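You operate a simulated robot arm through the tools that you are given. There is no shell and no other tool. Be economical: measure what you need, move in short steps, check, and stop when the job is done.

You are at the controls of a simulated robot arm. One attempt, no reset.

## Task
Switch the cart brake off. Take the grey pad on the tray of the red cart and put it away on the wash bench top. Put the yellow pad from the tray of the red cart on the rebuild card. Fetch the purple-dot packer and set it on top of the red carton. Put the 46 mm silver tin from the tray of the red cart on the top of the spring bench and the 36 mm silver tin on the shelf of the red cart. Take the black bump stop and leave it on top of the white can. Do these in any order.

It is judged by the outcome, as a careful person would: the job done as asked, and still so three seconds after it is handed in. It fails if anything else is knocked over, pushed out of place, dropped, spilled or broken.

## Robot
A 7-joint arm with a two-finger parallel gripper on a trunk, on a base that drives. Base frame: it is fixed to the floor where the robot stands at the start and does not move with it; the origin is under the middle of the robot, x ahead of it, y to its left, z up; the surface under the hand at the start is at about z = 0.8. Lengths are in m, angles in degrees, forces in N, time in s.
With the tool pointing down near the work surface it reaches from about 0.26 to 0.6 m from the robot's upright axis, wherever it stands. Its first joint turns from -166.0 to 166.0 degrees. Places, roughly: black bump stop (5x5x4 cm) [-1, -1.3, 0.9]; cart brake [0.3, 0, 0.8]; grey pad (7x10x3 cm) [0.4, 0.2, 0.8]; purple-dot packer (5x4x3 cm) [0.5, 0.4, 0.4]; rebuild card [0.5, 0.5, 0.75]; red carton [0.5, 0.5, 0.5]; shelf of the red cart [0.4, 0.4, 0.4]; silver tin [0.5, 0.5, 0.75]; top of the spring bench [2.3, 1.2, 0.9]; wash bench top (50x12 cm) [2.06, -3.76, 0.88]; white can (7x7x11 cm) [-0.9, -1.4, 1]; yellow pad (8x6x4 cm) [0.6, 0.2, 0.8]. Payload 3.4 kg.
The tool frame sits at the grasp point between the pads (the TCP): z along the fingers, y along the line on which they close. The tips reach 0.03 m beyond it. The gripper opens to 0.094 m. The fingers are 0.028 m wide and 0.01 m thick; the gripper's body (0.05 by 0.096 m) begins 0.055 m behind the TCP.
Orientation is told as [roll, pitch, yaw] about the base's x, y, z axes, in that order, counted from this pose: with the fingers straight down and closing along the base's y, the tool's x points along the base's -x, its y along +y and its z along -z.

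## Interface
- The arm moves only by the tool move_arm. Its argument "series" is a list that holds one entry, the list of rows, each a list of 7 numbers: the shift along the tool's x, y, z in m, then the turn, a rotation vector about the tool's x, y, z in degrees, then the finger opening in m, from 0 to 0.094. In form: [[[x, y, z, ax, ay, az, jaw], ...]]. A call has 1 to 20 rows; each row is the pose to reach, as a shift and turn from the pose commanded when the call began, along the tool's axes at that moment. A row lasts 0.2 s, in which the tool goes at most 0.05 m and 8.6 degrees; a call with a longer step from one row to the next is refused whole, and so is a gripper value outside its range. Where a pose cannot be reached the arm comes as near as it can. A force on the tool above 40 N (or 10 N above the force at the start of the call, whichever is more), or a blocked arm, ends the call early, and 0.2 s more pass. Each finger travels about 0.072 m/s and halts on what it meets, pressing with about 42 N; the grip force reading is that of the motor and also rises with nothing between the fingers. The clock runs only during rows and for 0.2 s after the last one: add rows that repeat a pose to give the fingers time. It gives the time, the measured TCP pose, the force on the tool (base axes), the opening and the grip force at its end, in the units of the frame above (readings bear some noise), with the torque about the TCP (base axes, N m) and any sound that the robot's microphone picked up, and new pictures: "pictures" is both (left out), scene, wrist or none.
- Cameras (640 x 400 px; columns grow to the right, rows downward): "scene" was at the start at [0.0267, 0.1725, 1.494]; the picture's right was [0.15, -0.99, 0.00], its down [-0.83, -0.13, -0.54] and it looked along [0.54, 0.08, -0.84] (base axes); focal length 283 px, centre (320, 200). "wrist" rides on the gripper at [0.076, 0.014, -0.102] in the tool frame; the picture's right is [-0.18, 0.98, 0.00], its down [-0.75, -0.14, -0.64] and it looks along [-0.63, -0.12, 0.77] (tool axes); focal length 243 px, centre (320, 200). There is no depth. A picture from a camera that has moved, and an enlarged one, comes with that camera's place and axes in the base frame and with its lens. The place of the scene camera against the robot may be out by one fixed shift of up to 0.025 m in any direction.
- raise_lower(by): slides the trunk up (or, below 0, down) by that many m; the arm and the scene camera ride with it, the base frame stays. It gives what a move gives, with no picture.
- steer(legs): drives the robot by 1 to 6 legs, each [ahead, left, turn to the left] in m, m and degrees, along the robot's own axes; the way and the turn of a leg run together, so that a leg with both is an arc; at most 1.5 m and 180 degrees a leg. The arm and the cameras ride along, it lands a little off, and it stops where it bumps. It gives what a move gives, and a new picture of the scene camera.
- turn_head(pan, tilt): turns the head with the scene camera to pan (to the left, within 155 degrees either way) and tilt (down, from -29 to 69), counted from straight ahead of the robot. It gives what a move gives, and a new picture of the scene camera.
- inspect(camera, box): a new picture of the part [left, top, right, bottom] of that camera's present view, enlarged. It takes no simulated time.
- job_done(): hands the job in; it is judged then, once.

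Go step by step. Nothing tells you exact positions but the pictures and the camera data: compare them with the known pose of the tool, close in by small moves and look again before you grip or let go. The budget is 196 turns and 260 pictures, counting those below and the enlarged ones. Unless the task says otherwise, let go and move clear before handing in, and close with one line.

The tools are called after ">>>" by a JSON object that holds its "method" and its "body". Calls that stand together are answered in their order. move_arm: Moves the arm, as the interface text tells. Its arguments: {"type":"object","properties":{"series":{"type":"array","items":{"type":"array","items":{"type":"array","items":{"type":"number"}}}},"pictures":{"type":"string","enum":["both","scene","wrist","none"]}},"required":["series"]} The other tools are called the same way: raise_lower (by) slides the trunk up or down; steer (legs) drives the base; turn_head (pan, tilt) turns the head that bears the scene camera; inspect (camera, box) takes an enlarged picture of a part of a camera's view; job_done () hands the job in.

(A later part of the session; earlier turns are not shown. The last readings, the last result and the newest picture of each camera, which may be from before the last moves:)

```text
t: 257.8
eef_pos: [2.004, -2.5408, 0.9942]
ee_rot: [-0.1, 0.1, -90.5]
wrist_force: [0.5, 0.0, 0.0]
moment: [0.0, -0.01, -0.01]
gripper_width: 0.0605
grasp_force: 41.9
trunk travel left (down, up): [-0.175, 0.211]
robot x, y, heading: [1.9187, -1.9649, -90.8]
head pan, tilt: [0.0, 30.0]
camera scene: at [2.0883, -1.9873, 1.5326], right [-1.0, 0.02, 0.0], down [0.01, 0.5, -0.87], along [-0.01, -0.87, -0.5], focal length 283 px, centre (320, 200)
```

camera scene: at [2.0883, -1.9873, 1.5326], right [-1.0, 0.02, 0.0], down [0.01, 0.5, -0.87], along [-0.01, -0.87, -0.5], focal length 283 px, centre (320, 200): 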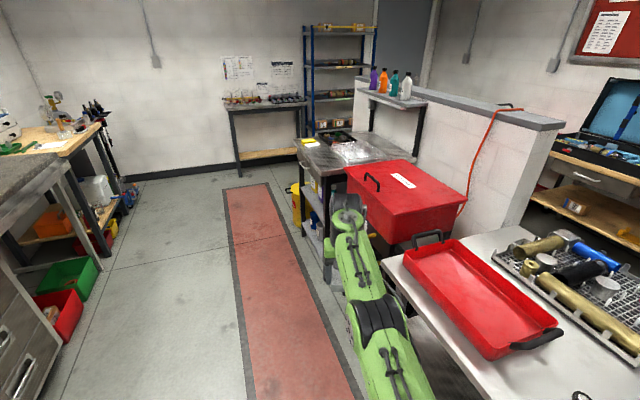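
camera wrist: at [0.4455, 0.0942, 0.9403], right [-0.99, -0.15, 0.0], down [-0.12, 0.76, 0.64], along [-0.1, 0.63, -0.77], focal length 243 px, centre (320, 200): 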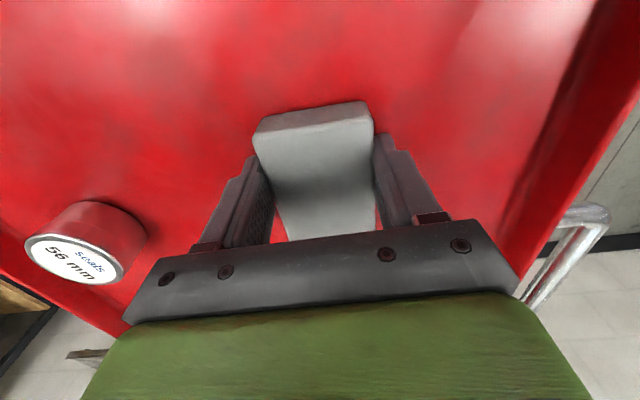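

The wash bench strip is along its aisle side. Raise the trunk, move into the aisle, go forward, then turn right to face it.

>>> {"method": "raise_lower", "body": {"by": 0.15}}

>>> {"method": "steer", "body": {"legs": [[0, 0.85, 0], [1.5, 0, 0], [0.2, 0, 0], [0, 0, -89]]}}

>>> {"method": "turn_head", "body": {"pan": 0, "tilt": 45}}

```text
t: 259.5
eef_pos: [2.0043, -2.5398, 1.1445]
ee_rot: [-0.1, 0.0, -90.5]
wrist_force: [0.2, 0.5, -0.3]
moment: [0.0, 0.01, 0.01]
gripper_width: 0.0602
grasp_force: 42.2
trunk travel left (down, up): [-0.325, 0.061]
robot x, y, heading: [1.9185, -1.9655, -91.1]
head pan, tilt: [0.0, 30.0]
```

```text
t: 276.3
eef_pos: [2.1805, -3.8018, 1.1445]
ee_rot: [-0.2, 0.1, 179.8]
wrist_force: [-0.2, -0.4, -0.4]
moment: [0.02, 0.03, -0.04]
gripper_width: 0.0605
grasp_force: 42.1
trunk travel left (down, up): [-0.325, 0.061]
robot x, y, heading: [2.7579, -3.717, 179.1]
head pan, tilt: [0.0, 30.0]
camera scene: at [2.7411, -3.856, 1.6822], right [0.01, 1.0, 0.0], down [0.5, -0.01, -0.87], along [-0.87, 0.01, -0.5], focal length 283 px, centre (320, 200)
```

scene: 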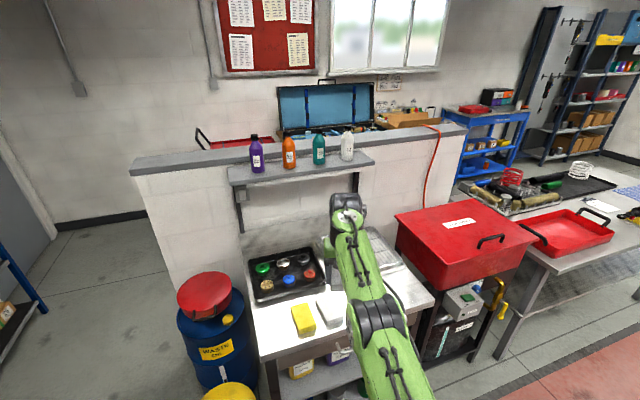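

```text
t: 277.1
eef_pos: [2.1805, -3.8014, 1.1428]
ee_rot: [-0.1, 0.1, 179.8]
wrist_force: [-0.4, 0.1, -0.7]
moment: [-0.01, 0.02, 0.03]
gripper_width: 0.0604
grasp_force: 42.7
trunk travel left (down, up): [-0.325, 0.061]
robot x, y, heading: [2.755, -3.7115, 179.2]
head pan, tilt: [0.0, 45.0]
camera scene: at [2.7502, -3.8562, 1.6597], right [0.01, 1.0, 0.0], down [0.71, -0.01, -0.71], along [-0.71, 0.01, -0.71], focal length 283 px, centre (320, 200)
```

scene: 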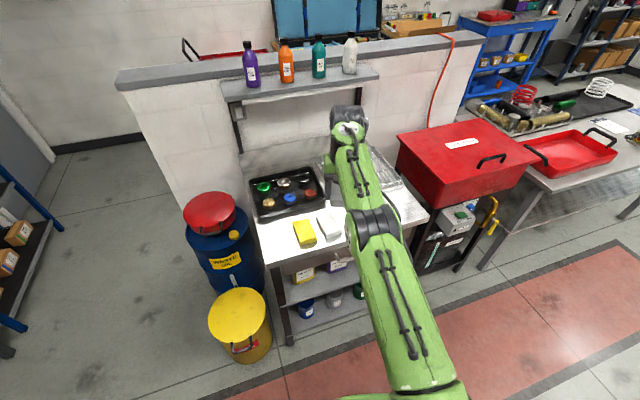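

The strip's right half is free. Rotate the hand so the pad lies along the strip, and drive right and slightly ahead over it.

>>> {"method": "move_arm", "body": {"series": [[[0, 0, 0, 0, 0, 8, 0.035], [0, 0, 0, 0, 0, 16, 0.035], [0, 0, 0, 0, 0, 24, 0.035], [0, 0, 0, 0, 0, 32, 0.035], [0, 0, 0, 0, 0, 40, 0.035], [0, 0, 0, 0, 0, 48, 0.035], [0, 0, 0, 0, 0, 56, 0.035], [0, 0, 0, 0, 0, 64, 0.035], [0, 0, 0, 0, 0, 71, 0.035], [0, 0, 0, 0, 0, 71, 0.035]]], "pictures": "none"}}

>>> {"method": "steer", "body": {"legs": [[0.1, -0.16, 0]]}}

>>> {"method": "move_arm", "body": {"series": [[[0, 0, 0, 0, 0, 0, 0.035]]], "pictures": "wrist"}}

```text
t: 279.3
eef_pos: [2.1804, -3.8013, 1.1442]
ee_rot: [0.0, -0.1, 108.7]
wrist_force: [-0.5, 0.8, 0.4]
moment: [-0.01, 0.0, 0.0]
gripper_width: 0.0602
grasp_force: 42.7
trunk travel left (down, up): [-0.325, 0.061]
robot x, y, heading: [2.7615, -3.716, 179.2]
head pan, tilt: [0.0, 45.0]
```

```text
t: 280.8
eef_pos: [2.0797, -3.6382, 1.144]
ee_rot: [-0.1, 0.1, 108.8]
wrist_force: [0.7, -0.4, -0.2]
moment: [-0.01, 0.04, -0.01]
gripper_width: 0.0605
grasp_force: 41.8
trunk travel left (down, up): [-0.325, 0.061]
robot x, y, heading: [2.6556, -3.5507, 179.3]
head pan, tilt: [0.0, 45.0]
camera scene: at [2.6499, -3.6917, 1.6597], right [0.01, 1.0, 0.0], down [0.71, -0.01, -0.71], along [-0.71, 0.01, -0.71], focal length 283 px, centre (320, 200)
```

scene: 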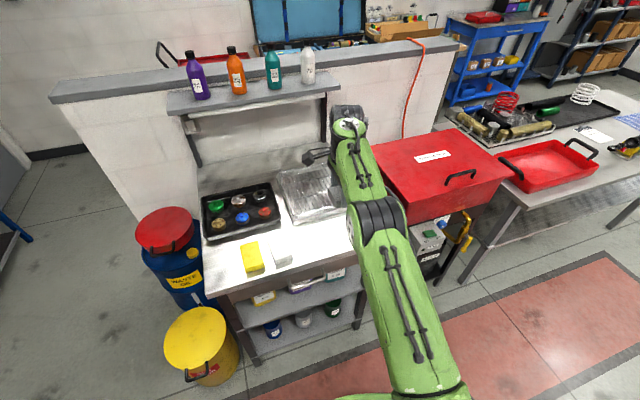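

```text
t: 281.2
eef_pos: [2.0796, -3.6399, 1.1434]
ee_rot: [-0.2, -0.1, 108.9]
wrist_force: [1.2, 0.1, -0.6]
moment: [0.01, 0.05, -0.01]
gripper_width: 0.0605
grasp_force: 41.9
trunk travel left (down, up): [-0.325, 0.061]
robot x, y, heading: [2.658, -3.5525, 179.1]
head pan, tilt: [0.0, 45.0]
camera wrist: at [2.0913, -3.7166, 1.2485], right [-0.99, -0.14, 0.0], down [-0.11, 0.76, 0.64], along [-0.09, 0.64, -0.77], focal length 243 px, centre (320, 200)
```

wrist: 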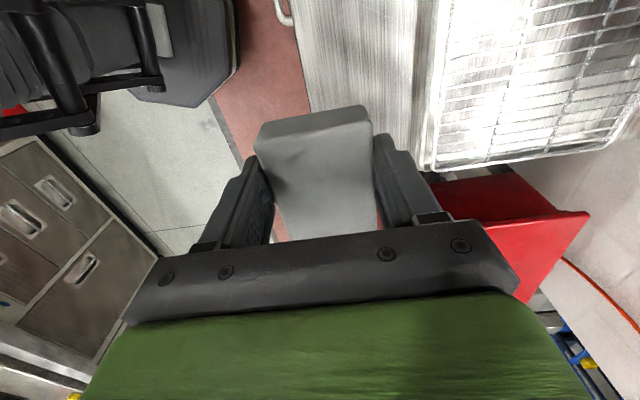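

The pad hangs over the strip near its front edge; drive 5.5 cm further ahead to centre it.

>>> {"method": "steer", "body": {"legs": [[0.055, 0, 0]]}}

>>> {"method": "raise_lower", "body": {"by": -0.15}}

>>> {"method": "move_arm", "body": {"series": [[[0, 0, 0, 0, 0, 0, 0.035]]], "pictures": "both"}}

```text
t: 282.2
eef_pos: [2.0241, -3.639, 1.1431]
ee_rot: [-0.2, 0.0, 108.9]
wrist_force: [-0.5, 0.4, -0.3]
moment: [0.0, -0.05, -0.04]
gripper_width: 0.0604
grasp_force: 42.4
trunk travel left (down, up): [-0.325, 0.061]
robot x, y, heading: [2.6044, -3.5544, 179.6]
head pan, tilt: [0.0, 45.0]
camera scene: at [2.5937, -3.6923, 1.6596], right [0.01, 1.0, 0.0], down [0.71, -0.01, -0.71], along [-0.71, 0.01, -0.71], focal length 283 px, centre (320, 200)
```

scene: 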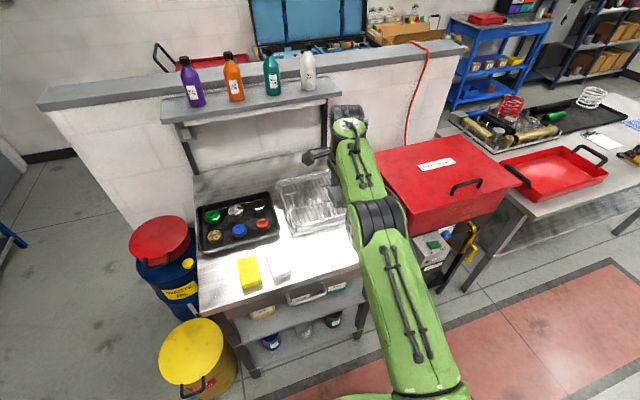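

```text
t: 283.9
eef_pos: [2.0257, -3.6392, 0.9942]
ee_rot: [0.0, -0.1, 108.9]
wrist_force: [0.1, -0.1, -0.6]
moment: [-0.03, -0.03, 0.01]
gripper_width: 0.0604
grasp_force: 41.4
trunk travel left (down, up): [-0.175, 0.211]
robot x, y, heading: [2.603, -3.5507, 179.3]
head pan, tilt: [0.0, 45.0]
```

```text
t: 284.3
eef_pos: [2.0248, -3.6398, 0.9949]
ee_rot: [-0.1, -0.1, 108.9]
wrist_force: [-0.5, 0.1, -0.5]
moment: [0.06, 0.02, 0.02]
gripper_width: 0.0604
grasp_force: 42.1
trunk travel left (down, up): [-0.175, 0.211]
robot x, y, heading: [2.6046, -3.5508, 179.6]
head pan, tilt: [0.0, 45.0]
camera scene: at [2.5961, -3.6923, 1.5099], right [0.01, 1.0, 0.0], down [0.71, -0.01, -0.71], along [-0.71, 0.01, -0.71], focal length 283 px, centre (320, 200)
camera wrist: at [2.0365, -3.716, 1.0987], right [-0.99, -0.14, 0.0], down [-0.11, 0.76, 0.64], along [-0.09, 0.64, -0.77], focal length 243 px, centre (320, 200)
```

scene: 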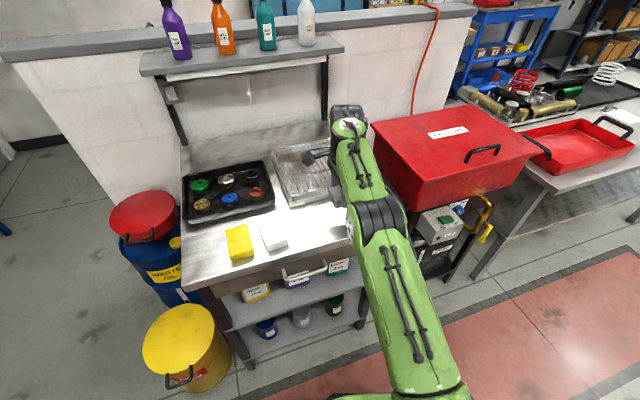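
wrist: 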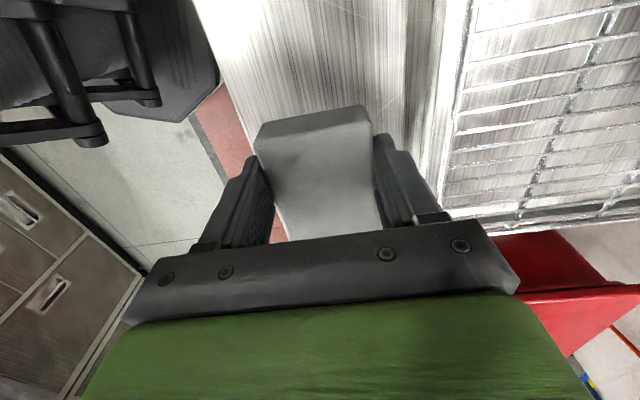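

Centred on the strip. Lower.

>>> {"method": "move_arm", "body": {"series": [[[0, 0.005, 0.03, 0, 0, 0, 0.035], [0, 0.005, 0.055, 0, 0, 0, 0.035], [0, 0.005, 0.065, 0, 0, 0, 0.035], [0, 0.005, 0.07, 0, 0, 0, 0.035], [0, 0.005, 0.07, 0, 0, 0, 0.035]]], "pictures": "wrist"}}

```text
t: 285.5
eef_pos: [2.0205, -3.6413, 0.9238]
ee_rot: [-0.1, 0.0, 109.0]
wrist_force: [0.5, 0.2, -0.9]
moment: [-0.02, -0.01, -0.02]
gripper_width: 0.0604
grasp_force: 41.8
trunk travel left (down, up): [-0.175, 0.211]
robot x, y, heading: [2.6009, -3.552, 179.4]
head pan, tilt: [0.0, 45.0]
camera wrist: at [2.0314, -3.7182, 1.0284], right [-0.99, -0.14, 0.0], down [-0.11, 0.76, 0.64], along [-0.09, 0.64, -0.77], focal length 243 px, centre (320, 200)
```

wrist: 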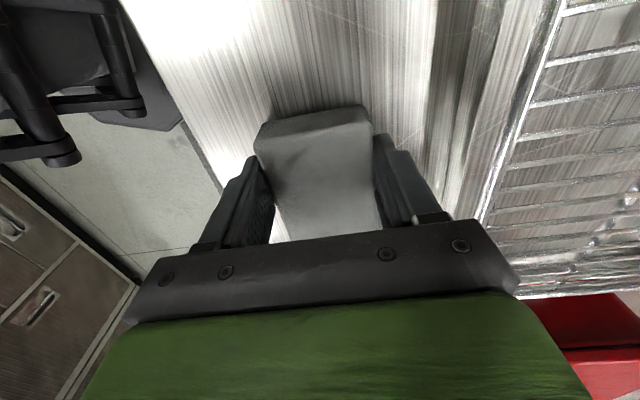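

>>> {"method": "move_arm", "body": {"series": [[[0, 0, 0.003, 0, 0, 0, 0.035], [0, 0, 0.006, 0, 0, 0, 0.035], [0, 0, 0.008, 0, 0, 0, 0.035], [0, 0, 0.01, 0, 0, 0, 0.035], [0, 0, 0.01, 0, 0, 0, 0.035]]], "pictures": "none"}}

```text
t: 286.7
eef_pos: [2.0215, -3.6408, 0.9155]
ee_rot: [0.0, -0.1, 108.8]
wrist_force: [-0.9, -1.1, 7.0]
moment: [0.05, 0.04, 0.07]
gripper_width: 0.0604
grasp_force: 42.4
trunk travel left (down, up): [-0.175, 0.211]
robot x, y, heading: [2.6034, -3.5509, 179.3]
head pan, tilt: [0.0, 45.0]
```

Contact. Release and rise.

>>> {"method": "move_arm", "body": {"series": [[[0, 0, 0, 0, 0, 0, 0.05], [0, 0, 0, 0, 0, 0, 0.075], [0, 0, 0, 0, 0, 0, 0.08], [0, 0, -0.03, 0, 0, 0, 0.08], [0, 0, -0.07, 0, 0, 0, 0.08], [0, 0, -0.08, 0, 0, 0, 0.08]]], "pictures": "wrist"}}

>>> {"method": "raise_lower", "body": {"by": 0.15}}

>>> {"method": "steer", "body": {"legs": [[-0.25, 0, 0]]}}

```text
t: 288.1
eef_pos: [2.0267, -3.6412, 0.994]
ee_rot: [-0.1, -0.2, 108.8]
wrist_force: [-0.2, 0.0, -0.2]
moment: [0.03, 0.02, 0.02]
gripper_width: 0.08
grasp_force: 0.0
out of reach, approached as far as the arm can: row 6
trunk travel left (down, up): [-0.175, 0.211]
robot x, y, heading: [2.6028, -3.5515, 179.3]
head pan, tilt: [0.0, 45.0]
camera wrist: at [2.0378, -3.7181, 1.0983], right [-0.99, -0.14, 0.0], down [-0.11, 0.76, 0.64], along [-0.09, 0.64, -0.76], focal length 243 px, centre (320, 200)
```

wrist: 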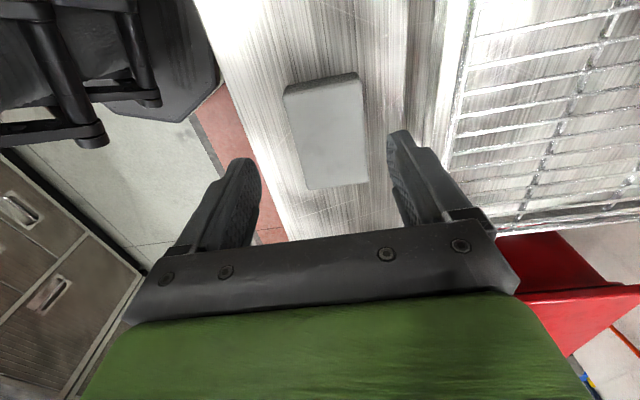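

```text
t: 289.9
eef_pos: [2.0271, -3.6393, 1.1431]
ee_rot: [-0.2, -0.1, 108.9]
wrist_force: [0.4, 0.3, -0.3]
moment: [-0.05, 0.03, 0.04]
gripper_width: 0.08
grasp_force: 0.0
trunk travel left (down, up): [-0.325, 0.061]
robot x, y, heading: [2.5968, -3.5539, 179.5]
head pan, tilt: [0.0, 45.0]
```

```text
t: 291.7
eef_pos: [2.2744, -3.6423, 1.1441]
ee_rot: [-0.1, -0.1, 108.7]
wrist_force: [0.5, 0.0, -1.1]
moment: [0.03, 0.01, 0.01]
gripper_width: 0.0802
grasp_force: 0.0
trunk travel left (down, up): [-0.325, 0.061]
robot x, y, heading: [2.8458, -3.5519, 179.3]
head pan, tilt: [0.0, 45.0]
camera scene: at [2.8447, -3.6951, 1.6596], right [0.01, 1.0, 0.0], down [0.71, -0.01, -0.71], along [-0.71, 0.01, -0.71], focal length 283 px, centre (320, 200)
```

scene: 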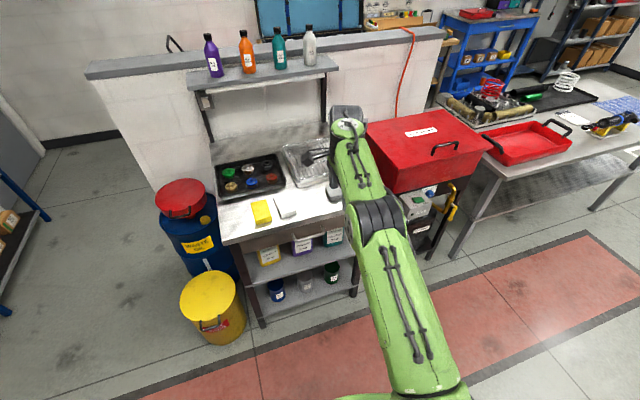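

Grey pad is put away. Now drive back across the room to the blue bench with the bump stop and can.

>>> {"method": "steer", "body": {"legs": [[0, 0, -89], [1.5, 0.75, 0], [1.3, 0.1, 0], [0, 0, 90], [1.5, 0, 0], [0.6, 0, 0]]}}

>>> {"method": "turn_head", "body": {"pan": 30, "tilt": 30}}

```text
refused: leg 2 is longer than a leg can be; nothing moved
```

```text
t: 292.6
eef_pos: [2.274, -3.6438, 1.1432]
ee_rot: [-0.1, -0.1, 108.8]
wrist_force: [-0.4, -0.2, -0.5]
moment: [0.03, -0.01, -0.02]
gripper_width: 0.0801
grasp_force: 0.0
trunk travel left (down, up): [-0.325, 0.061]
robot x, y, heading: [2.8511, -3.5532, 179.2]
head pan, tilt: [30.0, 30.0]
camera scene: at [2.8461, -3.7402, 1.6822], right [-0.49, 0.87, 0.0], down [0.44, 0.24, -0.87], along [-0.76, -0.42, -0.5], focal length 283 px, centre (320, 200)
```

scene: 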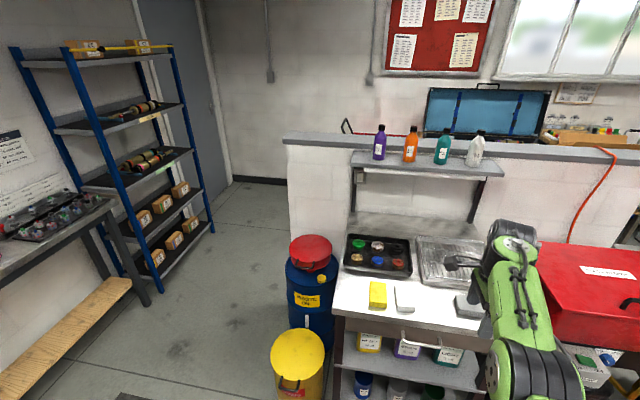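

>>> {"method": "steer", "body": {"legs": [[0, 0, -89], [1.2, 0.6, 0], [1.5, 0.2, 0], [0, 0, 90], [1.5, 0, 0], [0.6, 0, 0]]}}

>>> {"method": "turn_head", "body": {"pan": 30, "tilt": 30}}

```text
refused: leg 3 is longer than a leg can be; nothing moved
```

```text
t: 293.2
eef_pos: [2.2734, -3.6428, 1.1439]
ee_rot: [-0.2, -0.1, 108.8]
wrist_force: [0.6, -0.3, 0.7]
moment: [0.0, 0.01, 0.0]
gripper_width: 0.0799
grasp_force: 0.1
trunk travel left (down, up): [-0.325, 0.061]
robot x, y, heading: [2.8508, -3.5551, 179.4]
head pan, tilt: [30.0, 30.0]
camera scene: at [2.846, -3.7404, 1.6822], right [-0.49, 0.87, 0.0], down [0.44, 0.24, -0.87], along [-0.75, -0.42, -0.5], focal length 283 px, centre (320, 200)
```

scene: 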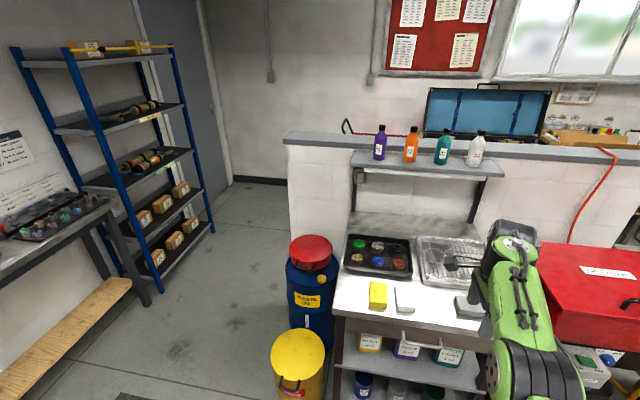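

>>> {"method": "steer", "body": {"legs": [[0, 0, -89], [1.2, 0.6, 0], [1.45, 0.2, 0], [0, 0, 90], [1.5, 0, 0], [0.6, 0, 0]]}}

>>> {"method": "turn_head", "body": {"pan": 20, "tilt": 30}}

```text
t: 324.4
eef_pos: [-0.6467, -1.006, 1.1441]
ee_rot: [-0.1, -0.1, 109.8]
wrist_force: [0.0, -0.5, -0.5]
moment: [-0.01, 0.02, -0.04]
gripper_width: 0.08
grasp_force: 0.0
trunk travel left (down, up): [-0.325, 0.061]
robot x, y, heading: [-0.0744, -0.9062, -179.7]
head pan, tilt: [30.0, 30.0]
camera scene: at [-0.073, -1.0948, 1.6822], right [-0.5, 0.86, 0.0], down [0.43, 0.25, -0.87], along [-0.75, -0.44, -0.5], focal length 283 px, centre (320, 200)
```

scene: 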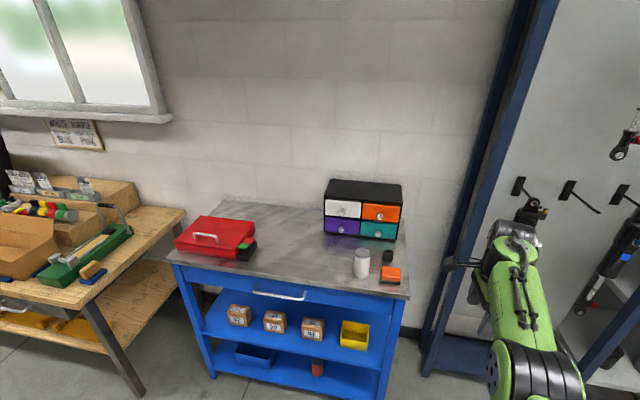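

```text
t: 325.1
eef_pos: [-0.646, -1.006, 1.143]
ee_rot: [-0.1, -0.1, 109.8]
wrist_force: [-0.5, -1.0, 1.2]
moment: [0.01, -0.01, 0.02]
gripper_width: 0.0803
grasp_force: 0.1
trunk travel left (down, up): [-0.325, 0.061]
robot x, y, heading: [-0.0725, -0.9078, -179.8]
head pan, tilt: [20.0, 30.0]
camera scene: at [-0.0788, -1.0807, 1.6822], right [-0.35, 0.94, 0.0], down [0.47, 0.17, -0.87], along [-0.81, -0.3, -0.5], focal length 283 px, centre (320, 200)
```

scene: 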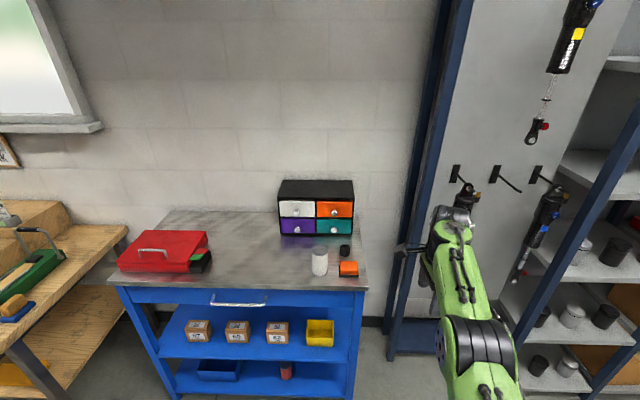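

I see the black bump stop behind the orange one, beside the white can, on the blue bench. Rotate the wrist and drive closer.

>>> {"method": "move_arm", "body": {"series": [[[0, 0, 0, 0, 0, -8, 0.08], [0, 0, 0, 0, 0, -16, 0.08], [0, 0, 0, 0, 0, -24, 0.08], [0, 0, 0, 0, 0, -32, 0.08], [0, 0, 0, 0, 0, -40, 0.08], [0, 0, 0, 0, 0, -48, 0.08], [0, 0, 0, 0, 0, -56, 0.08], [0, 0, 0, 0, 0, -64, 0.08], [0, 0, 0, 0, 0, -70, 0.08], [0, 0, 0, 0, 0, -70, 0.08]]], "pictures": "none"}}

>>> {"method": "steer", "body": {"legs": [[0, 0.27, 0], [0.24, 0, 0]]}}

>>> {"method": "move_arm", "body": {"series": [[[0, 0, 0, 0, 0, 0, 0.08]]], "pictures": "wrist"}}

```text
t: 327.3
eef_pos: [-0.6461, -1.0067, 1.1427]
ee_rot: [-0.1, 0.0, 179.9]
wrist_force: [-0.1, 0.1, -0.1]
moment: [-0.01, 0.02, -0.02]
gripper_width: 0.0802
grasp_force: 0.1
trunk travel left (down, up): [-0.325, 0.061]
robot x, y, heading: [-0.074, -0.9119, -179.9]
head pan, tilt: [20.0, 30.0]
```

```text
t: 330.6
eef_pos: [-0.8838, -1.2807, 1.1421]
ee_rot: [-0.1, 0.2, -179.7]
wrist_force: [-1.2, 0.4, -0.6]
moment: [-0.01, 0.03, 0.01]
gripper_width: 0.0798
grasp_force: 0.0
trunk travel left (down, up): [-0.325, 0.061]
robot x, y, heading: [-0.3111, -1.1791, -179.2]
head pan, tilt: [20.0, 30.0]
camera scene: at [-0.3164, -1.3507, 1.6822], right [-0.35, 0.94, 0.0], down [0.47, 0.18, -0.87], along [-0.81, -0.31, -0.5], focal length 283 px, centre (320, 200)
```

scene: 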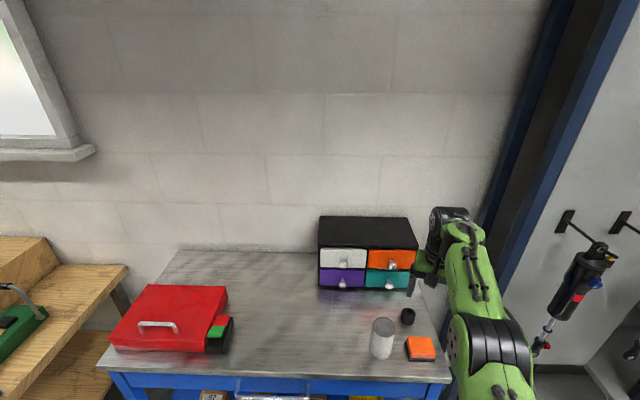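

```text
t: 331.0
eef_pos: [-0.8834, -1.2807, 1.1441]
ee_rot: [-0.1, 0.1, -179.8]
wrist_force: [-0.6, 0.4, 0.2]
moment: [0.04, 0.03, 0.02]
gripper_width: 0.0802
grasp_force: 0.1
trunk travel left (down, up): [-0.325, 0.061]
robot x, y, heading: [-0.3078, -1.182, -179.3]
head pan, tilt: [20.0, 30.0]
camera wrist: at [-0.8069, -1.2953, 1.2478], right [-0.18, -0.98, 0.0], down [-0.75, 0.14, 0.64], along [-0.63, 0.12, -0.77], focal length 243 px, centre (320, 200)
```

wrist: 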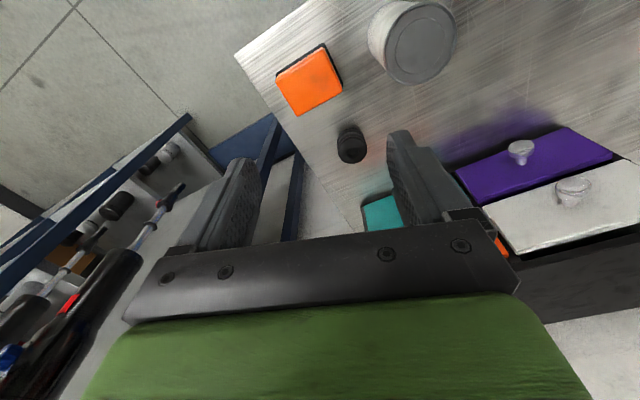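

Re-align to face the bench squarely: turn left 20°, shift right, then look again.

>>> {"method": "steer", "body": {"legs": [[0, 0, 20], [0, -0.212, 0], [0.07, 0, 0]]}}

>>> {"method": "move_arm", "body": {"series": [[[0, 0, 0, 0, 0, 0, 0.08]]], "pictures": "wrist"}}

```text
t: 334.3
eef_pos: [-0.9544, -1.2961, 1.1419]
ee_rot: [-0.1, 0.2, -159.7]
wrist_force: [-1.4, -0.5, 0.5]
moment: [0.01, -0.01, -0.01]
gripper_width: 0.08
grasp_force: 0.1
trunk travel left (down, up): [-0.325, 0.061]
robot x, y, heading: [-0.4506, -0.9988, -159.1]
head pan, tilt: [20.0, 30.0]
camera scene: at [-0.3933, -1.1728, 1.6822], right [-0.65, 0.76, 0.0], down [0.38, 0.33, -0.87], along [-0.65, -0.57, -0.5], focal length 283 px, centre (320, 200)
```

scene: 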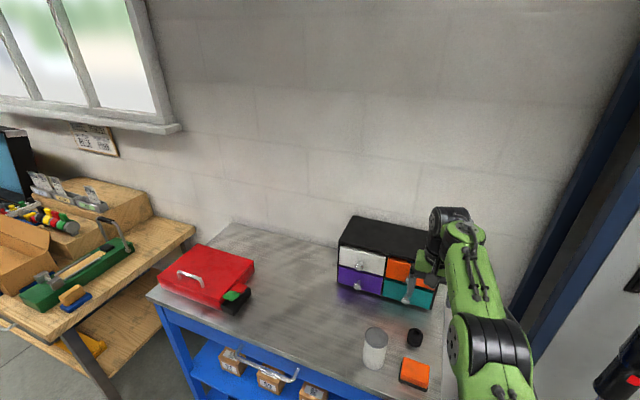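

```text
t: 334.7
eef_pos: [-0.9528, -1.2965, 1.1434]
ee_rot: [-0.1, 0.1, -159.7]
wrist_force: [0.7, 0.1, 0.7]
moment: [-0.01, 0.02, 0.02]
gripper_width: 0.0799
grasp_force: 0.1
trunk travel left (down, up): [-0.325, 0.061]
robot x, y, heading: [-0.4509, -1.0005, -159.3]
head pan, tilt: [20.0, 30.0]
camera wrist: at [-0.8759, -1.2837, 1.2479], right [0.17, -0.99, 0.0], down [-0.76, -0.13, 0.64], along [-0.63, -0.11, -0.77], focal length 243 px, centre (320, 200)
```

wrist: 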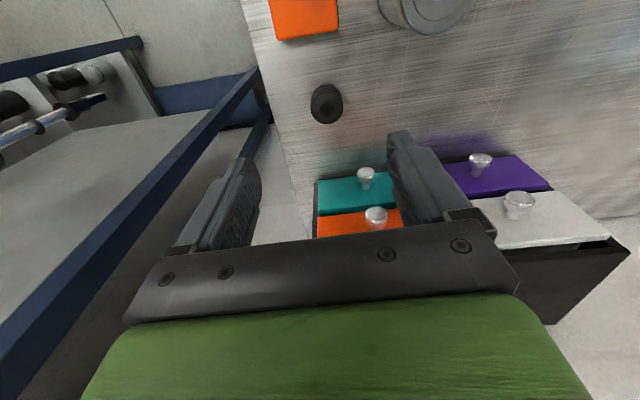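

>>> {"method": "steer", "body": {"legs": [[0.05, 0, 0]]}}

>>> {"method": "raise_lower", "body": {"by": -0.13}}

>>> {"method": "move_arm", "body": {"series": [[[0, 0, 0, 0, 0, 0, 0.08]]], "pictures": "wrist"}}

```text
t: 335.6
eef_pos: [-1.0008, -1.3142, 1.1419]
ee_rot: [-0.3, 0.2, -159.6]
wrist_force: [-0.9, 0.2, -0.3]
moment: [0.04, -0.02, -0.01]
gripper_width: 0.0799
grasp_force: 0.1
trunk travel left (down, up): [-0.325, 0.061]
robot x, y, heading: [-0.5005, -1.0216, -159.1]
head pan, tilt: [20.0, 30.0]
camera scene: at [-0.4395, -1.1909, 1.6822], right [-0.65, 0.76, 0.0], down [0.38, 0.33, -0.87], along [-0.65, -0.57, -0.5], focal length 283 px, centre (320, 200)
```

scene: 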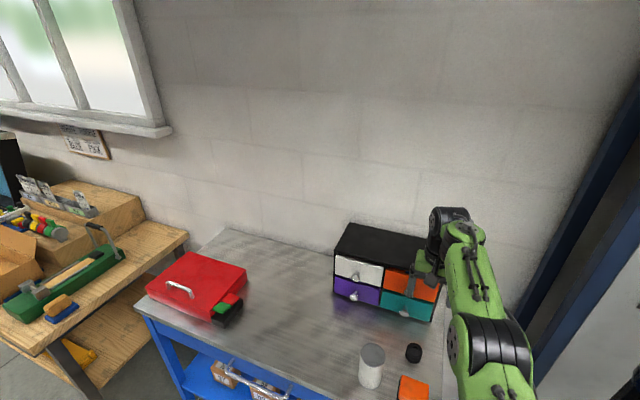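

```text
t: 337.2
eef_pos: [-1.0, -1.315, 1.0133]
ee_rot: [-0.1, 0.1, -159.6]
wrist_force: [-0.4, 0.4, 0.8]
moment: [0.01, -0.03, 0.01]
gripper_width: 0.08
grasp_force: 0.1
trunk travel left (down, up): [-0.195, 0.191]
robot x, y, heading: [-0.4994, -1.0192, -159.2]
head pan, tilt: [20.0, 30.0]
```

```text
t: 337.6
eef_pos: [-0.9991, -1.3144, 1.0123]
ee_rot: [-0.1, 0.1, -159.6]
wrist_force: [0.4, -1.3, 0.2]
moment: [-0.03, -0.03, 0.01]
gripper_width: 0.0799
grasp_force: 0.1
trunk travel left (down, up): [-0.195, 0.191]
robot x, y, heading: [-0.4956, -1.0177, -159.4]
head pan, tilt: [20.0, 30.0]
camera wrist: at [-0.9233, -1.3019, 1.1175], right [0.17, -0.99, 0.0], down [-0.76, -0.13, 0.64], along [-0.63, -0.11, -0.77], focal length 243 px, centre (320, 200)
```

wrist: 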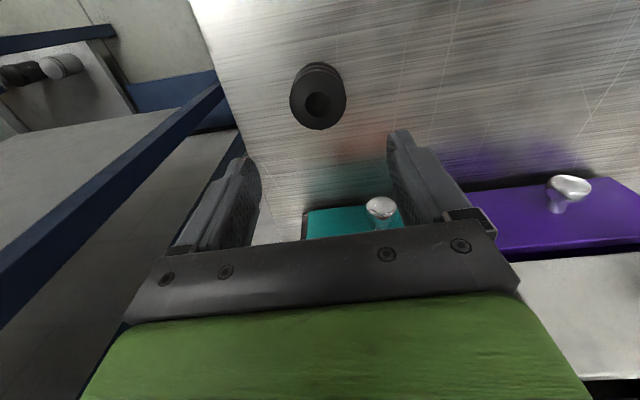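

>>> {"method": "move_arm", "body": {"series": [[[0.0134, 0.001, 0.02, 0, 0, 0, 0.08], [0.0134, 0.001, 0.05, 0, 0, 0, 0.08], [0.0134, 0.001, 0.07, 0, 0, 0, 0.08], [0.0134, 0.001, 0.07, 0, 0, 0, 0.08]]], "pictures": "wrist"}}

```text
t: 338.6
eef_pos: [-0.9865, -1.3116, 0.9434]
ee_rot: [-0.2, 0.2, -159.7]
wrist_force: [-0.7, -0.6, -0.6]
moment: [0.01, -0.04, 0.02]
gripper_width: 0.08
grasp_force: 0.1
trunk travel left (down, up): [-0.195, 0.191]
robot x, y, heading: [-0.4986, -1.0174, -159.0]
head pan, tilt: [20.0, 30.0]
camera wrist: at [-0.9109, -1.2986, 1.0465], right [0.17, -0.99, 0.0], down [-0.76, -0.13, 0.64], along [-0.63, -0.11, -0.77], focal length 243 px, centre (320, 200)
```

wrist: 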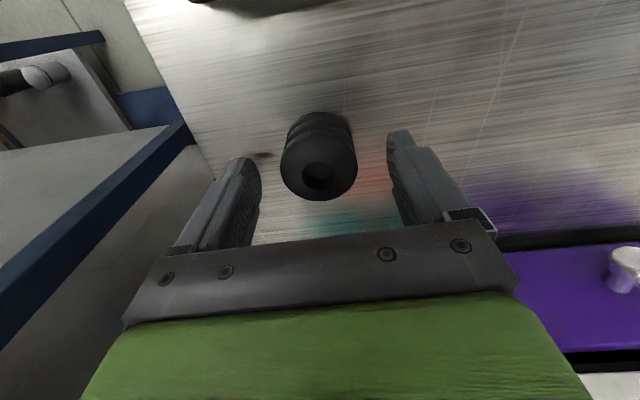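

>>> {"method": "move_arm", "body": {"series": [[[0.005, 0, 0.01, 0, 0, 0, 0.08], [0.005, 0, 0.017, 0, 0, 0, 0.08], [0.005, 0, 0.022, 0, 0, 0, 0.08], [0.005, 0, 0.022, 0, 0, 0, 0.06], [0.005, 0, 0.022, 0, 0, 0, 0.04], [0.005, 0, 0.022, 0, 0, 0, 0.03], [0.005, 0, 0.022, 0, 0, 0, 0.025], [0.005, 0, 0.022, 0, 0, 0, 0.025]]], "pictures": "wrist"}}

```text
t: 339.4
eef_pos: [-0.9824, -1.3107, 0.9309]
ee_rot: [-0.1, -0.9, -159.6]
wrist_force: [3.5, 1.1, 15.9]
moment: [0.31, -0.27, -0.03]
gripper_width: 0.065
grasp_force: 4.4
trunk travel left (down, up): [-0.195, 0.191]
robot x, y, heading: [-0.5004, -1.02, -158.7]
head pan, tilt: [20.0, 30.0]
stopped in row 4: the force on the tool passed its limit at 45 N (the readings are from after the stop); the commanded pose is now the measured one
camera wrist: at [-0.9056, -1.2969, 1.0334], right [0.17, -0.99, 0.0], down [-0.75, -0.13, 0.65], along [-0.64, -0.11, -0.76], focal length 243 px, centre (320, 200)
```

wrist: 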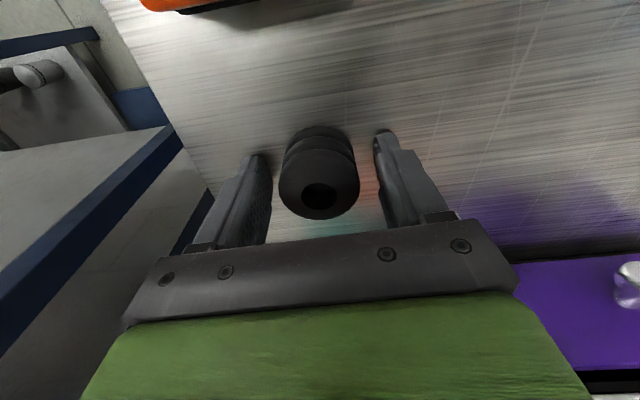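

Bench surface ≈0.90. Raise 5 mm, level, and close.

>>> {"method": "move_arm", "body": {"series": [[[0, 0, -0.005, 0, 0.9, 0, 0.065], [0, 0, -0.005, 0, 0.9, 0, 0.05], [0, 0, -0.005, 0, 0.9, 0, 0.035], [0, 0, -0.005, 0, 0.9, 0, 0.025], [0, 0, -0.005, 0, 0.9, 0, 0.025], [0, 0, -0.005, 0, 0.9, 0, 0.025]]], "pictures": "wrist"}}

```text
t: 340.8
eef_pos: [-0.9835, -1.3105, 0.9323]
ee_rot: [0.0, 0.2, -159.7]
wrist_force: [0.4, 0.2, -0.1]
moment: [0.0, 0.0, -0.01]
gripper_width: 0.0407
grasp_force: 41.5
trunk travel left (down, up): [-0.195, 0.191]
robot x, y, heading: [-0.4916, -1.0244, -159.2]
head pan, tilt: [20.0, 30.0]
camera wrist: at [-0.9077, -1.2976, 1.0374], right [0.17, -0.99, 0.0], down [-0.76, -0.13, 0.64], along [-0.63, -0.11, -0.77], focal length 243 px, centre (320, 200)
```

wrist: 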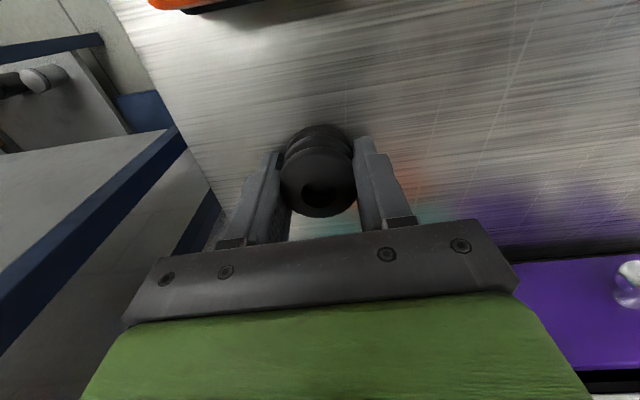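

Gripped (40.7 mm). Lift with the trunk and look for the can.

>>> {"method": "raise_lower", "body": {"by": 0.17}}

>>> {"method": "steer", "body": {"legs": [[-0.17, 0.05, 0]]}}

>>> {"method": "move_arm", "body": {"series": [[[0, 0, 0, 0, 0, 0, 0.025]]], "pictures": "wrist"}}

```text
t: 342.8
eef_pos: [-0.9828, -1.3102, 1.1036]
ee_rot: [0.1, 0.4, -159.6]
wrist_force: [-0.3, 1.6, -0.2]
moment: [-0.01, -0.02, 0.01]
gripper_width: 0.0408
grasp_force: 41.2
trunk travel left (down, up): [-0.365, 0.021]
robot x, y, heading: [-0.5008, -1.0219, -159.1]
head pan, tilt: [20.0, 30.0]
```

```text
t: 344.2
eef_pos: [-0.8097, -1.2986, 1.1027]
ee_rot: [0.0, 0.3, -159.4]
wrist_force: [0.5, -0.1, -0.4]
moment: [0.02, 0.02, -0.03]
gripper_width: 0.0405
grasp_force: 41.5
trunk travel left (down, up): [-0.365, 0.021]
robot x, y, heading: [-0.3276, -1.007, -159.2]
head pan, tilt: [20.0, 30.0]
camera scene: at [-0.2628, -1.1762, 1.7225], right [-0.66, 0.75, 0.0], down [0.38, 0.33, -0.87], along [-0.65, -0.57, -0.5], focal length 283 px, centre (320, 200)
```

scene: 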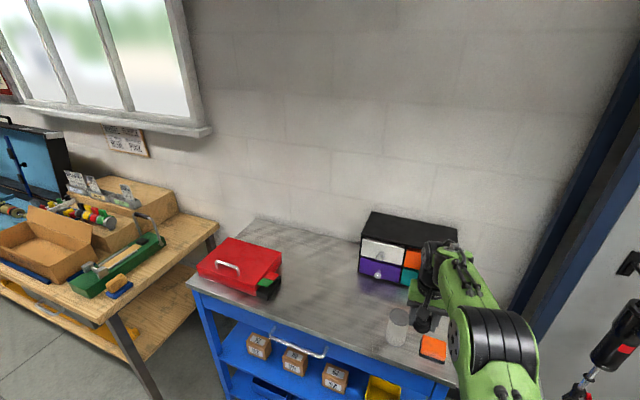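

```text
t: 344.6
eef_pos: [-0.8104, -1.2983, 1.1026]
ee_rot: [0.0, 0.3, -159.4]
wrist_force: [-0.2, 0.0, -0.3]
moment: [-0.02, 0.0, -0.01]
gripper_width: 0.0408
grasp_force: 42.5
trunk travel left (down, up): [-0.365, 0.021]
robot x, y, heading: [-0.3191, -1.0082, -159.0]
head pan, tilt: [20.0, 30.0]
camera wrist: at [-0.7348, -1.2856, 1.2071], right [0.17, -0.98, 0.0], down [-0.76, -0.13, 0.64], along [-0.63, -0.11, -0.77], focal length 243 px, centre (320, 200)
```

wrist: 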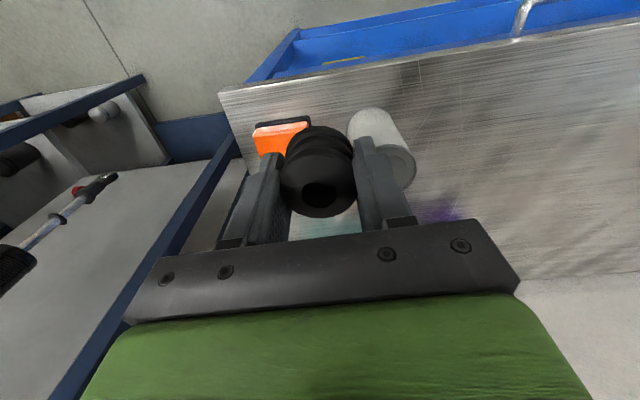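

Can top centre is about (-0.846, -1.374). Move the stop over it.

>>> {"method": "move_arm", "body": {"series": [[[-0.03, 0.029, 0, 0, 0, 0, 0.025], [-0.0604, 0.0585, 0, 0, 0, 0, 0.025], [-0.0604, 0.0585, 0, 0, 0, 0, 0.025]]]}}

>>> {"method": "inspect", "body": {"camera": "scene", "box": [360, 230, 480, 370]}}

>>> {"method": "inspect", "body": {"camera": "wrist", "box": [240, 80, 400, 240]}}

```text
t: 345.4
eef_pos: [-0.819, -1.3426, 1.1]
ee_rot: [-0.1, 0.3, -159.4]
wrist_force: [-0.8, 0.2, -0.3]
moment: [0.01, -0.01, -0.02]
gripper_width: 0.0406
grasp_force: 41.9
out of reach, approached as far as the arm can: row 1, 2, 3
trunk travel left (down, up): [-0.365, 0.021]
robot x, y, heading: [-0.326, -1.0086, -159.0]
head pan, tilt: [20.0, 30.0]
camera scene: at [-0.2645, -1.1769, 1.7225], right [-0.66, 0.75, 0.0], down [0.38, 0.33, -0.87], along [-0.65, -0.57, -0.5], focal length 283 px, centre (320, 200)
camera wrist: at [-0.744, -1.3293, 1.2056], right [0.17, -0.98, 0.0], down [-0.76, -0.13, 0.64], along [-0.63, -0.11, -0.77], focal length 243 px, centre (320, 200)
```

scene: 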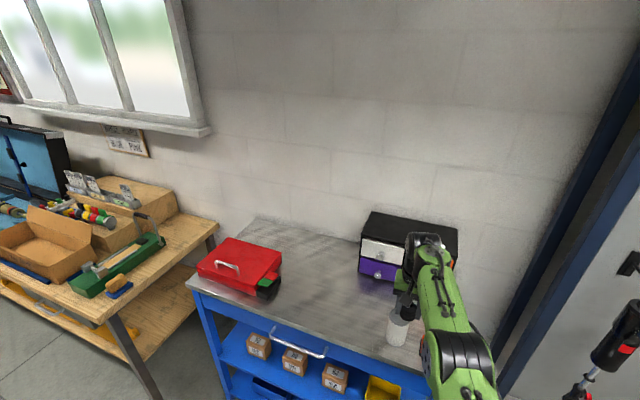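
wrist: 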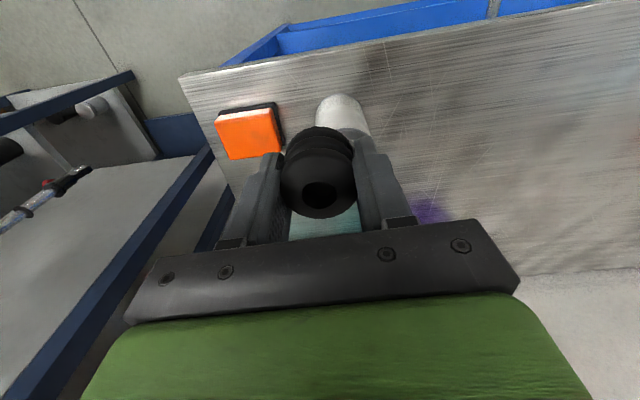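

```text
2.86 times, centred on (420, 300) of scene
camera zoom: at [-0.2645, -1.1769, 1.7225], right [-0.66, 0.75, 0.0], down [0.38, 0.33, -0.87], along [-0.65, -0.57, -0.5], focal length 808 px, centre (34, -86)
```

zoom: 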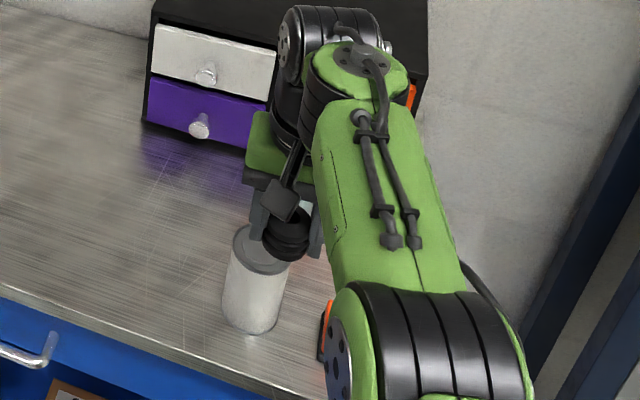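

```text
2.50 times, centred on (320, 160) of wrist
camera zoom: at [-0.744, -1.3293, 1.2056], right [0.17, -0.98, 0.0], down [-0.76, -0.13, 0.64], along [-0.63, -0.11, -0.77], focal length 606 px, centre (320, 300)
```

zoom: 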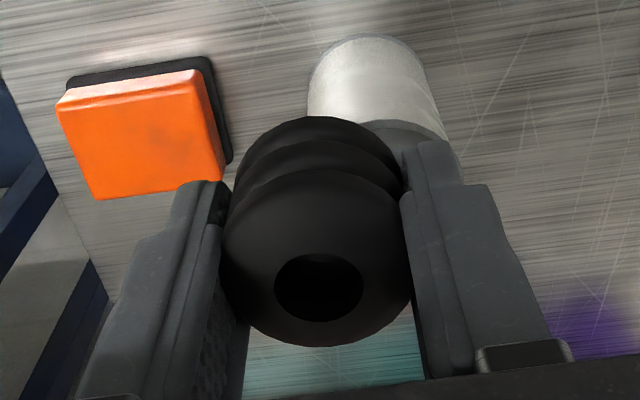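

The arm hit its reach limit; nudge the base by the remaining 3.6 cm ahead / 2 cm left.

>>> {"method": "steer", "body": {"legs": [[0.036, 0.019, 0]]}}

>>> {"method": "inspect", "body": {"camera": "scene", "box": [360, 230, 480, 370]}}

>>> {"method": "inspect", "body": {"camera": "wrist", "box": [240, 80, 400, 240]}}

```text
t: 346.3
eef_pos: [-0.8456, -1.372, 1.1012]
ee_rot: [0.0, 0.3, -159.4]
wrist_force: [-0.1, 0.0, -0.4]
moment: [0.02, -0.02, -0.02]
gripper_width: 0.0403
grasp_force: 41.7
trunk travel left (down, up): [-0.365, 0.021]
robot x, y, heading: [-0.3515, -1.0334, -158.7]
head pan, tilt: [20.0, 30.0]
camera scene: at [-0.291, -1.2072, 1.7225], right [-0.66, 0.75, 0.0], down [0.38, 0.33, -0.87], along [-0.65, -0.57, -0.5], focal length 283 px, centre (320, 200)
```

scene: 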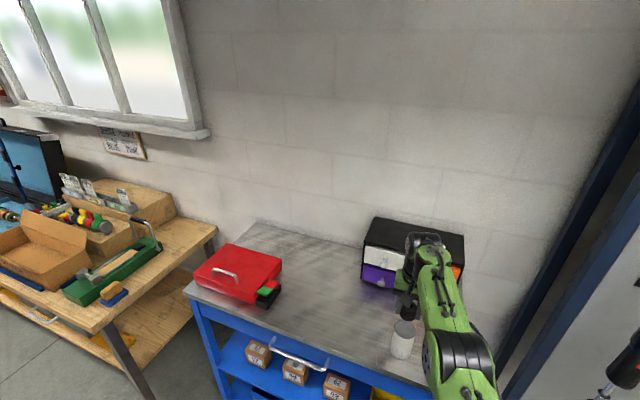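

```text
2.86 times, centred on (420, 300) of scene
camera zoom: at [-0.291, -1.2072, 1.7225], right [-0.66, 0.75, 0.0], down [0.38, 0.33, -0.87], along [-0.65, -0.57, -0.5], focal length 808 px, centre (34, -86)
```

zoom: 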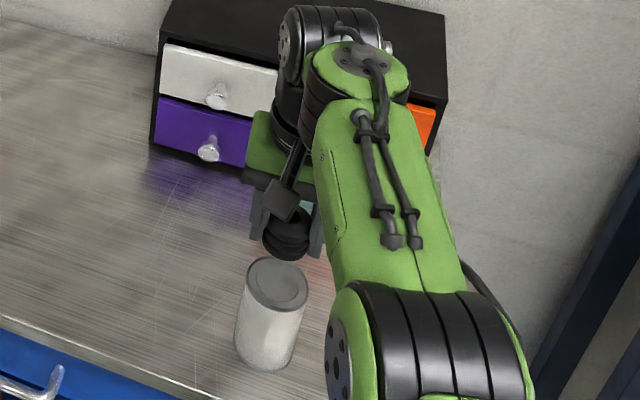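

```text
2.50 times, centred on (320, 160) of wrist
camera zoom: at [-0.7708, -1.3594, 1.206], right [0.17, -0.98, 0.0], down [-0.76, -0.13, 0.64], along [-0.63, -0.11, -0.77], focal length 606 px, centre (320, 300)
```

zoom: 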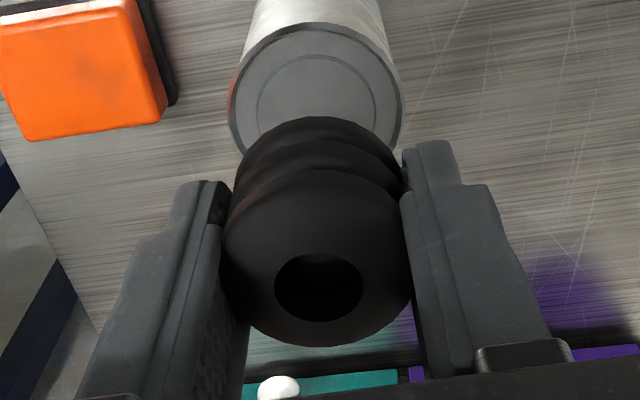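

The stop is right above the can. Lower with the trunk 4.5 cm, then feel down.

>>> {"method": "raise_lower", "body": {"by": -0.045}}

>>> {"method": "inspect", "body": {"camera": "wrist", "box": [240, 80, 400, 240]}}

>>> {"method": "inspect", "body": {"camera": "scene", "box": [360, 230, 480, 370]}}

```text
t: 347.2
eef_pos: [-0.8463, -1.3702, 1.0566]
ee_rot: [0.0, 0.2, -159.5]
wrist_force: [1.0, 0.1, -0.5]
moment: [-0.02, -0.04, 0.03]
gripper_width: 0.0406
grasp_force: 41.8
trunk travel left (down, up): [-0.32, 0.066]
robot x, y, heading: [-0.3526, -1.0364, -159.0]
head pan, tilt: [20.0, 30.0]
```

```text
2.50 times, centred on (320, 160) of wrist
camera zoom: at [-0.7702, -1.3586, 1.1606], right [0.17, -0.98, 0.0], down [-0.76, -0.13, 0.64], along [-0.63, -0.11, -0.77], focal length 606 px, centre (320, 300)
```

zoom: 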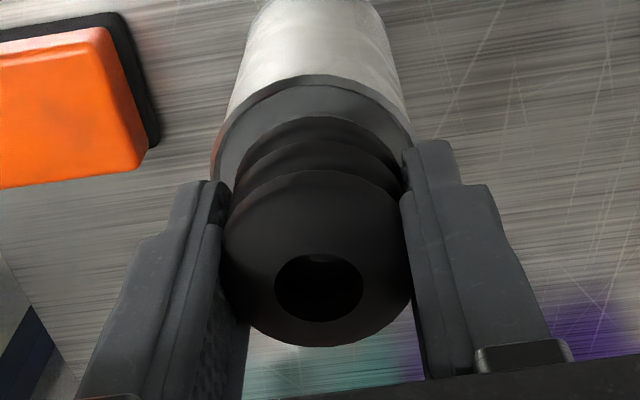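

```text
2.86 times, centred on (420, 300) of scene
camera zoom: at [-0.2901, -1.206, 1.6767], right [-0.66, 0.75, 0.0], down [0.38, 0.33, -0.87], along [-0.65, -0.57, -0.5], focal length 808 px, centre (34, -86)
```

zoom: 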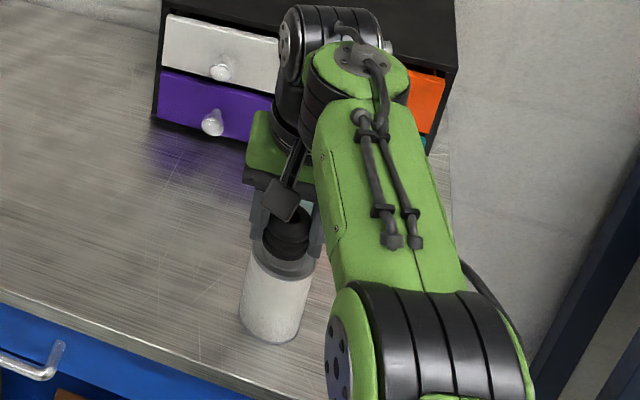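

>>> {"method": "move_arm", "body": {"series": [[[0, 0, 0.004, 0, 0, 0, 0.025], [0, 0, 0.008, 0, 0, 0, 0.025], [0, 0, 0.01, 0, 0, 0, 0.025], [0, 0, 0.01, 0, 0, 0, 0.025]]], "pictures": "none"}}

```text
t: 348.2
eef_pos: [-0.8477, -1.3724, 1.0455]
ee_rot: [0.0, 0.1, -159.4]
wrist_force: [-0.3, 0.1, -0.2]
moment: [-0.02, 0.01, 0.01]
gripper_width: 0.0405
grasp_force: 42.2
trunk travel left (down, up): [-0.32, 0.066]
robot x, y, heading: [-0.351, -1.0358, -159.0]
head pan, tilt: [20.0, 30.0]
```

>>> {"method": "move_arm", "body": {"series": [[[0, 0, 0.002, 0, 0, 0, 0.025], [0, 0, 0.004, 0, 0, 0, 0.025], [0, 0, 0.006, 0, 0, 0, 0.025], [0, 0, 0.006, 0, 0, 0, 0.025]]], "pictures": "none"}}

```text
t: 349.2
eef_pos: [-0.8475, -1.3723, 1.0391]
ee_rot: [0.0, 0.3, -159.4]
wrist_force: [-0.2, 0.8, 0.5]
moment: [0.0, 0.0, 0.0]
gripper_width: 0.0408
grasp_force: 41.9
trunk travel left (down, up): [-0.32, 0.066]
robot x, y, heading: [-0.3513, -1.0375, -158.9]
head pan, tilt: [20.0, 30.0]
```

>>> {"method": "move_arm", "body": {"series": [[[0, 0, 0.002, 0, 0, 0, 0.025], [0, 0, 0.004, 0, 0, 0, 0.025], [0, 0, 0.004, 0, 0, 0, 0.025]]], "pictures": "wrist"}}

```text
t: 350.0
eef_pos: [-0.8463, -1.3719, 1.0382]
ee_rot: [0.0, 0.3, -159.4]
wrist_force: [-0.7, -0.9, 7.1]
moment: [0.01, 0.0, -0.01]
gripper_width: 0.0406
grasp_force: 41.6
trunk travel left (down, up): [-0.32, 0.066]
robot x, y, heading: [-0.3481, -1.0339, -159.0]
head pan, tilt: [20.0, 30.0]
camera wrist: at [-0.7701, -1.3587, 1.1411], right [0.17, -0.98, 0.0], down [-0.76, -0.13, 0.64], along [-0.63, -0.11, -0.77], focal length 243 px, centre (320, 200)
```

wrist: 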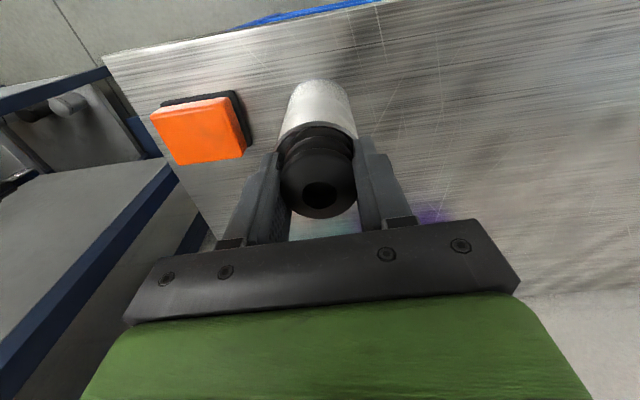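

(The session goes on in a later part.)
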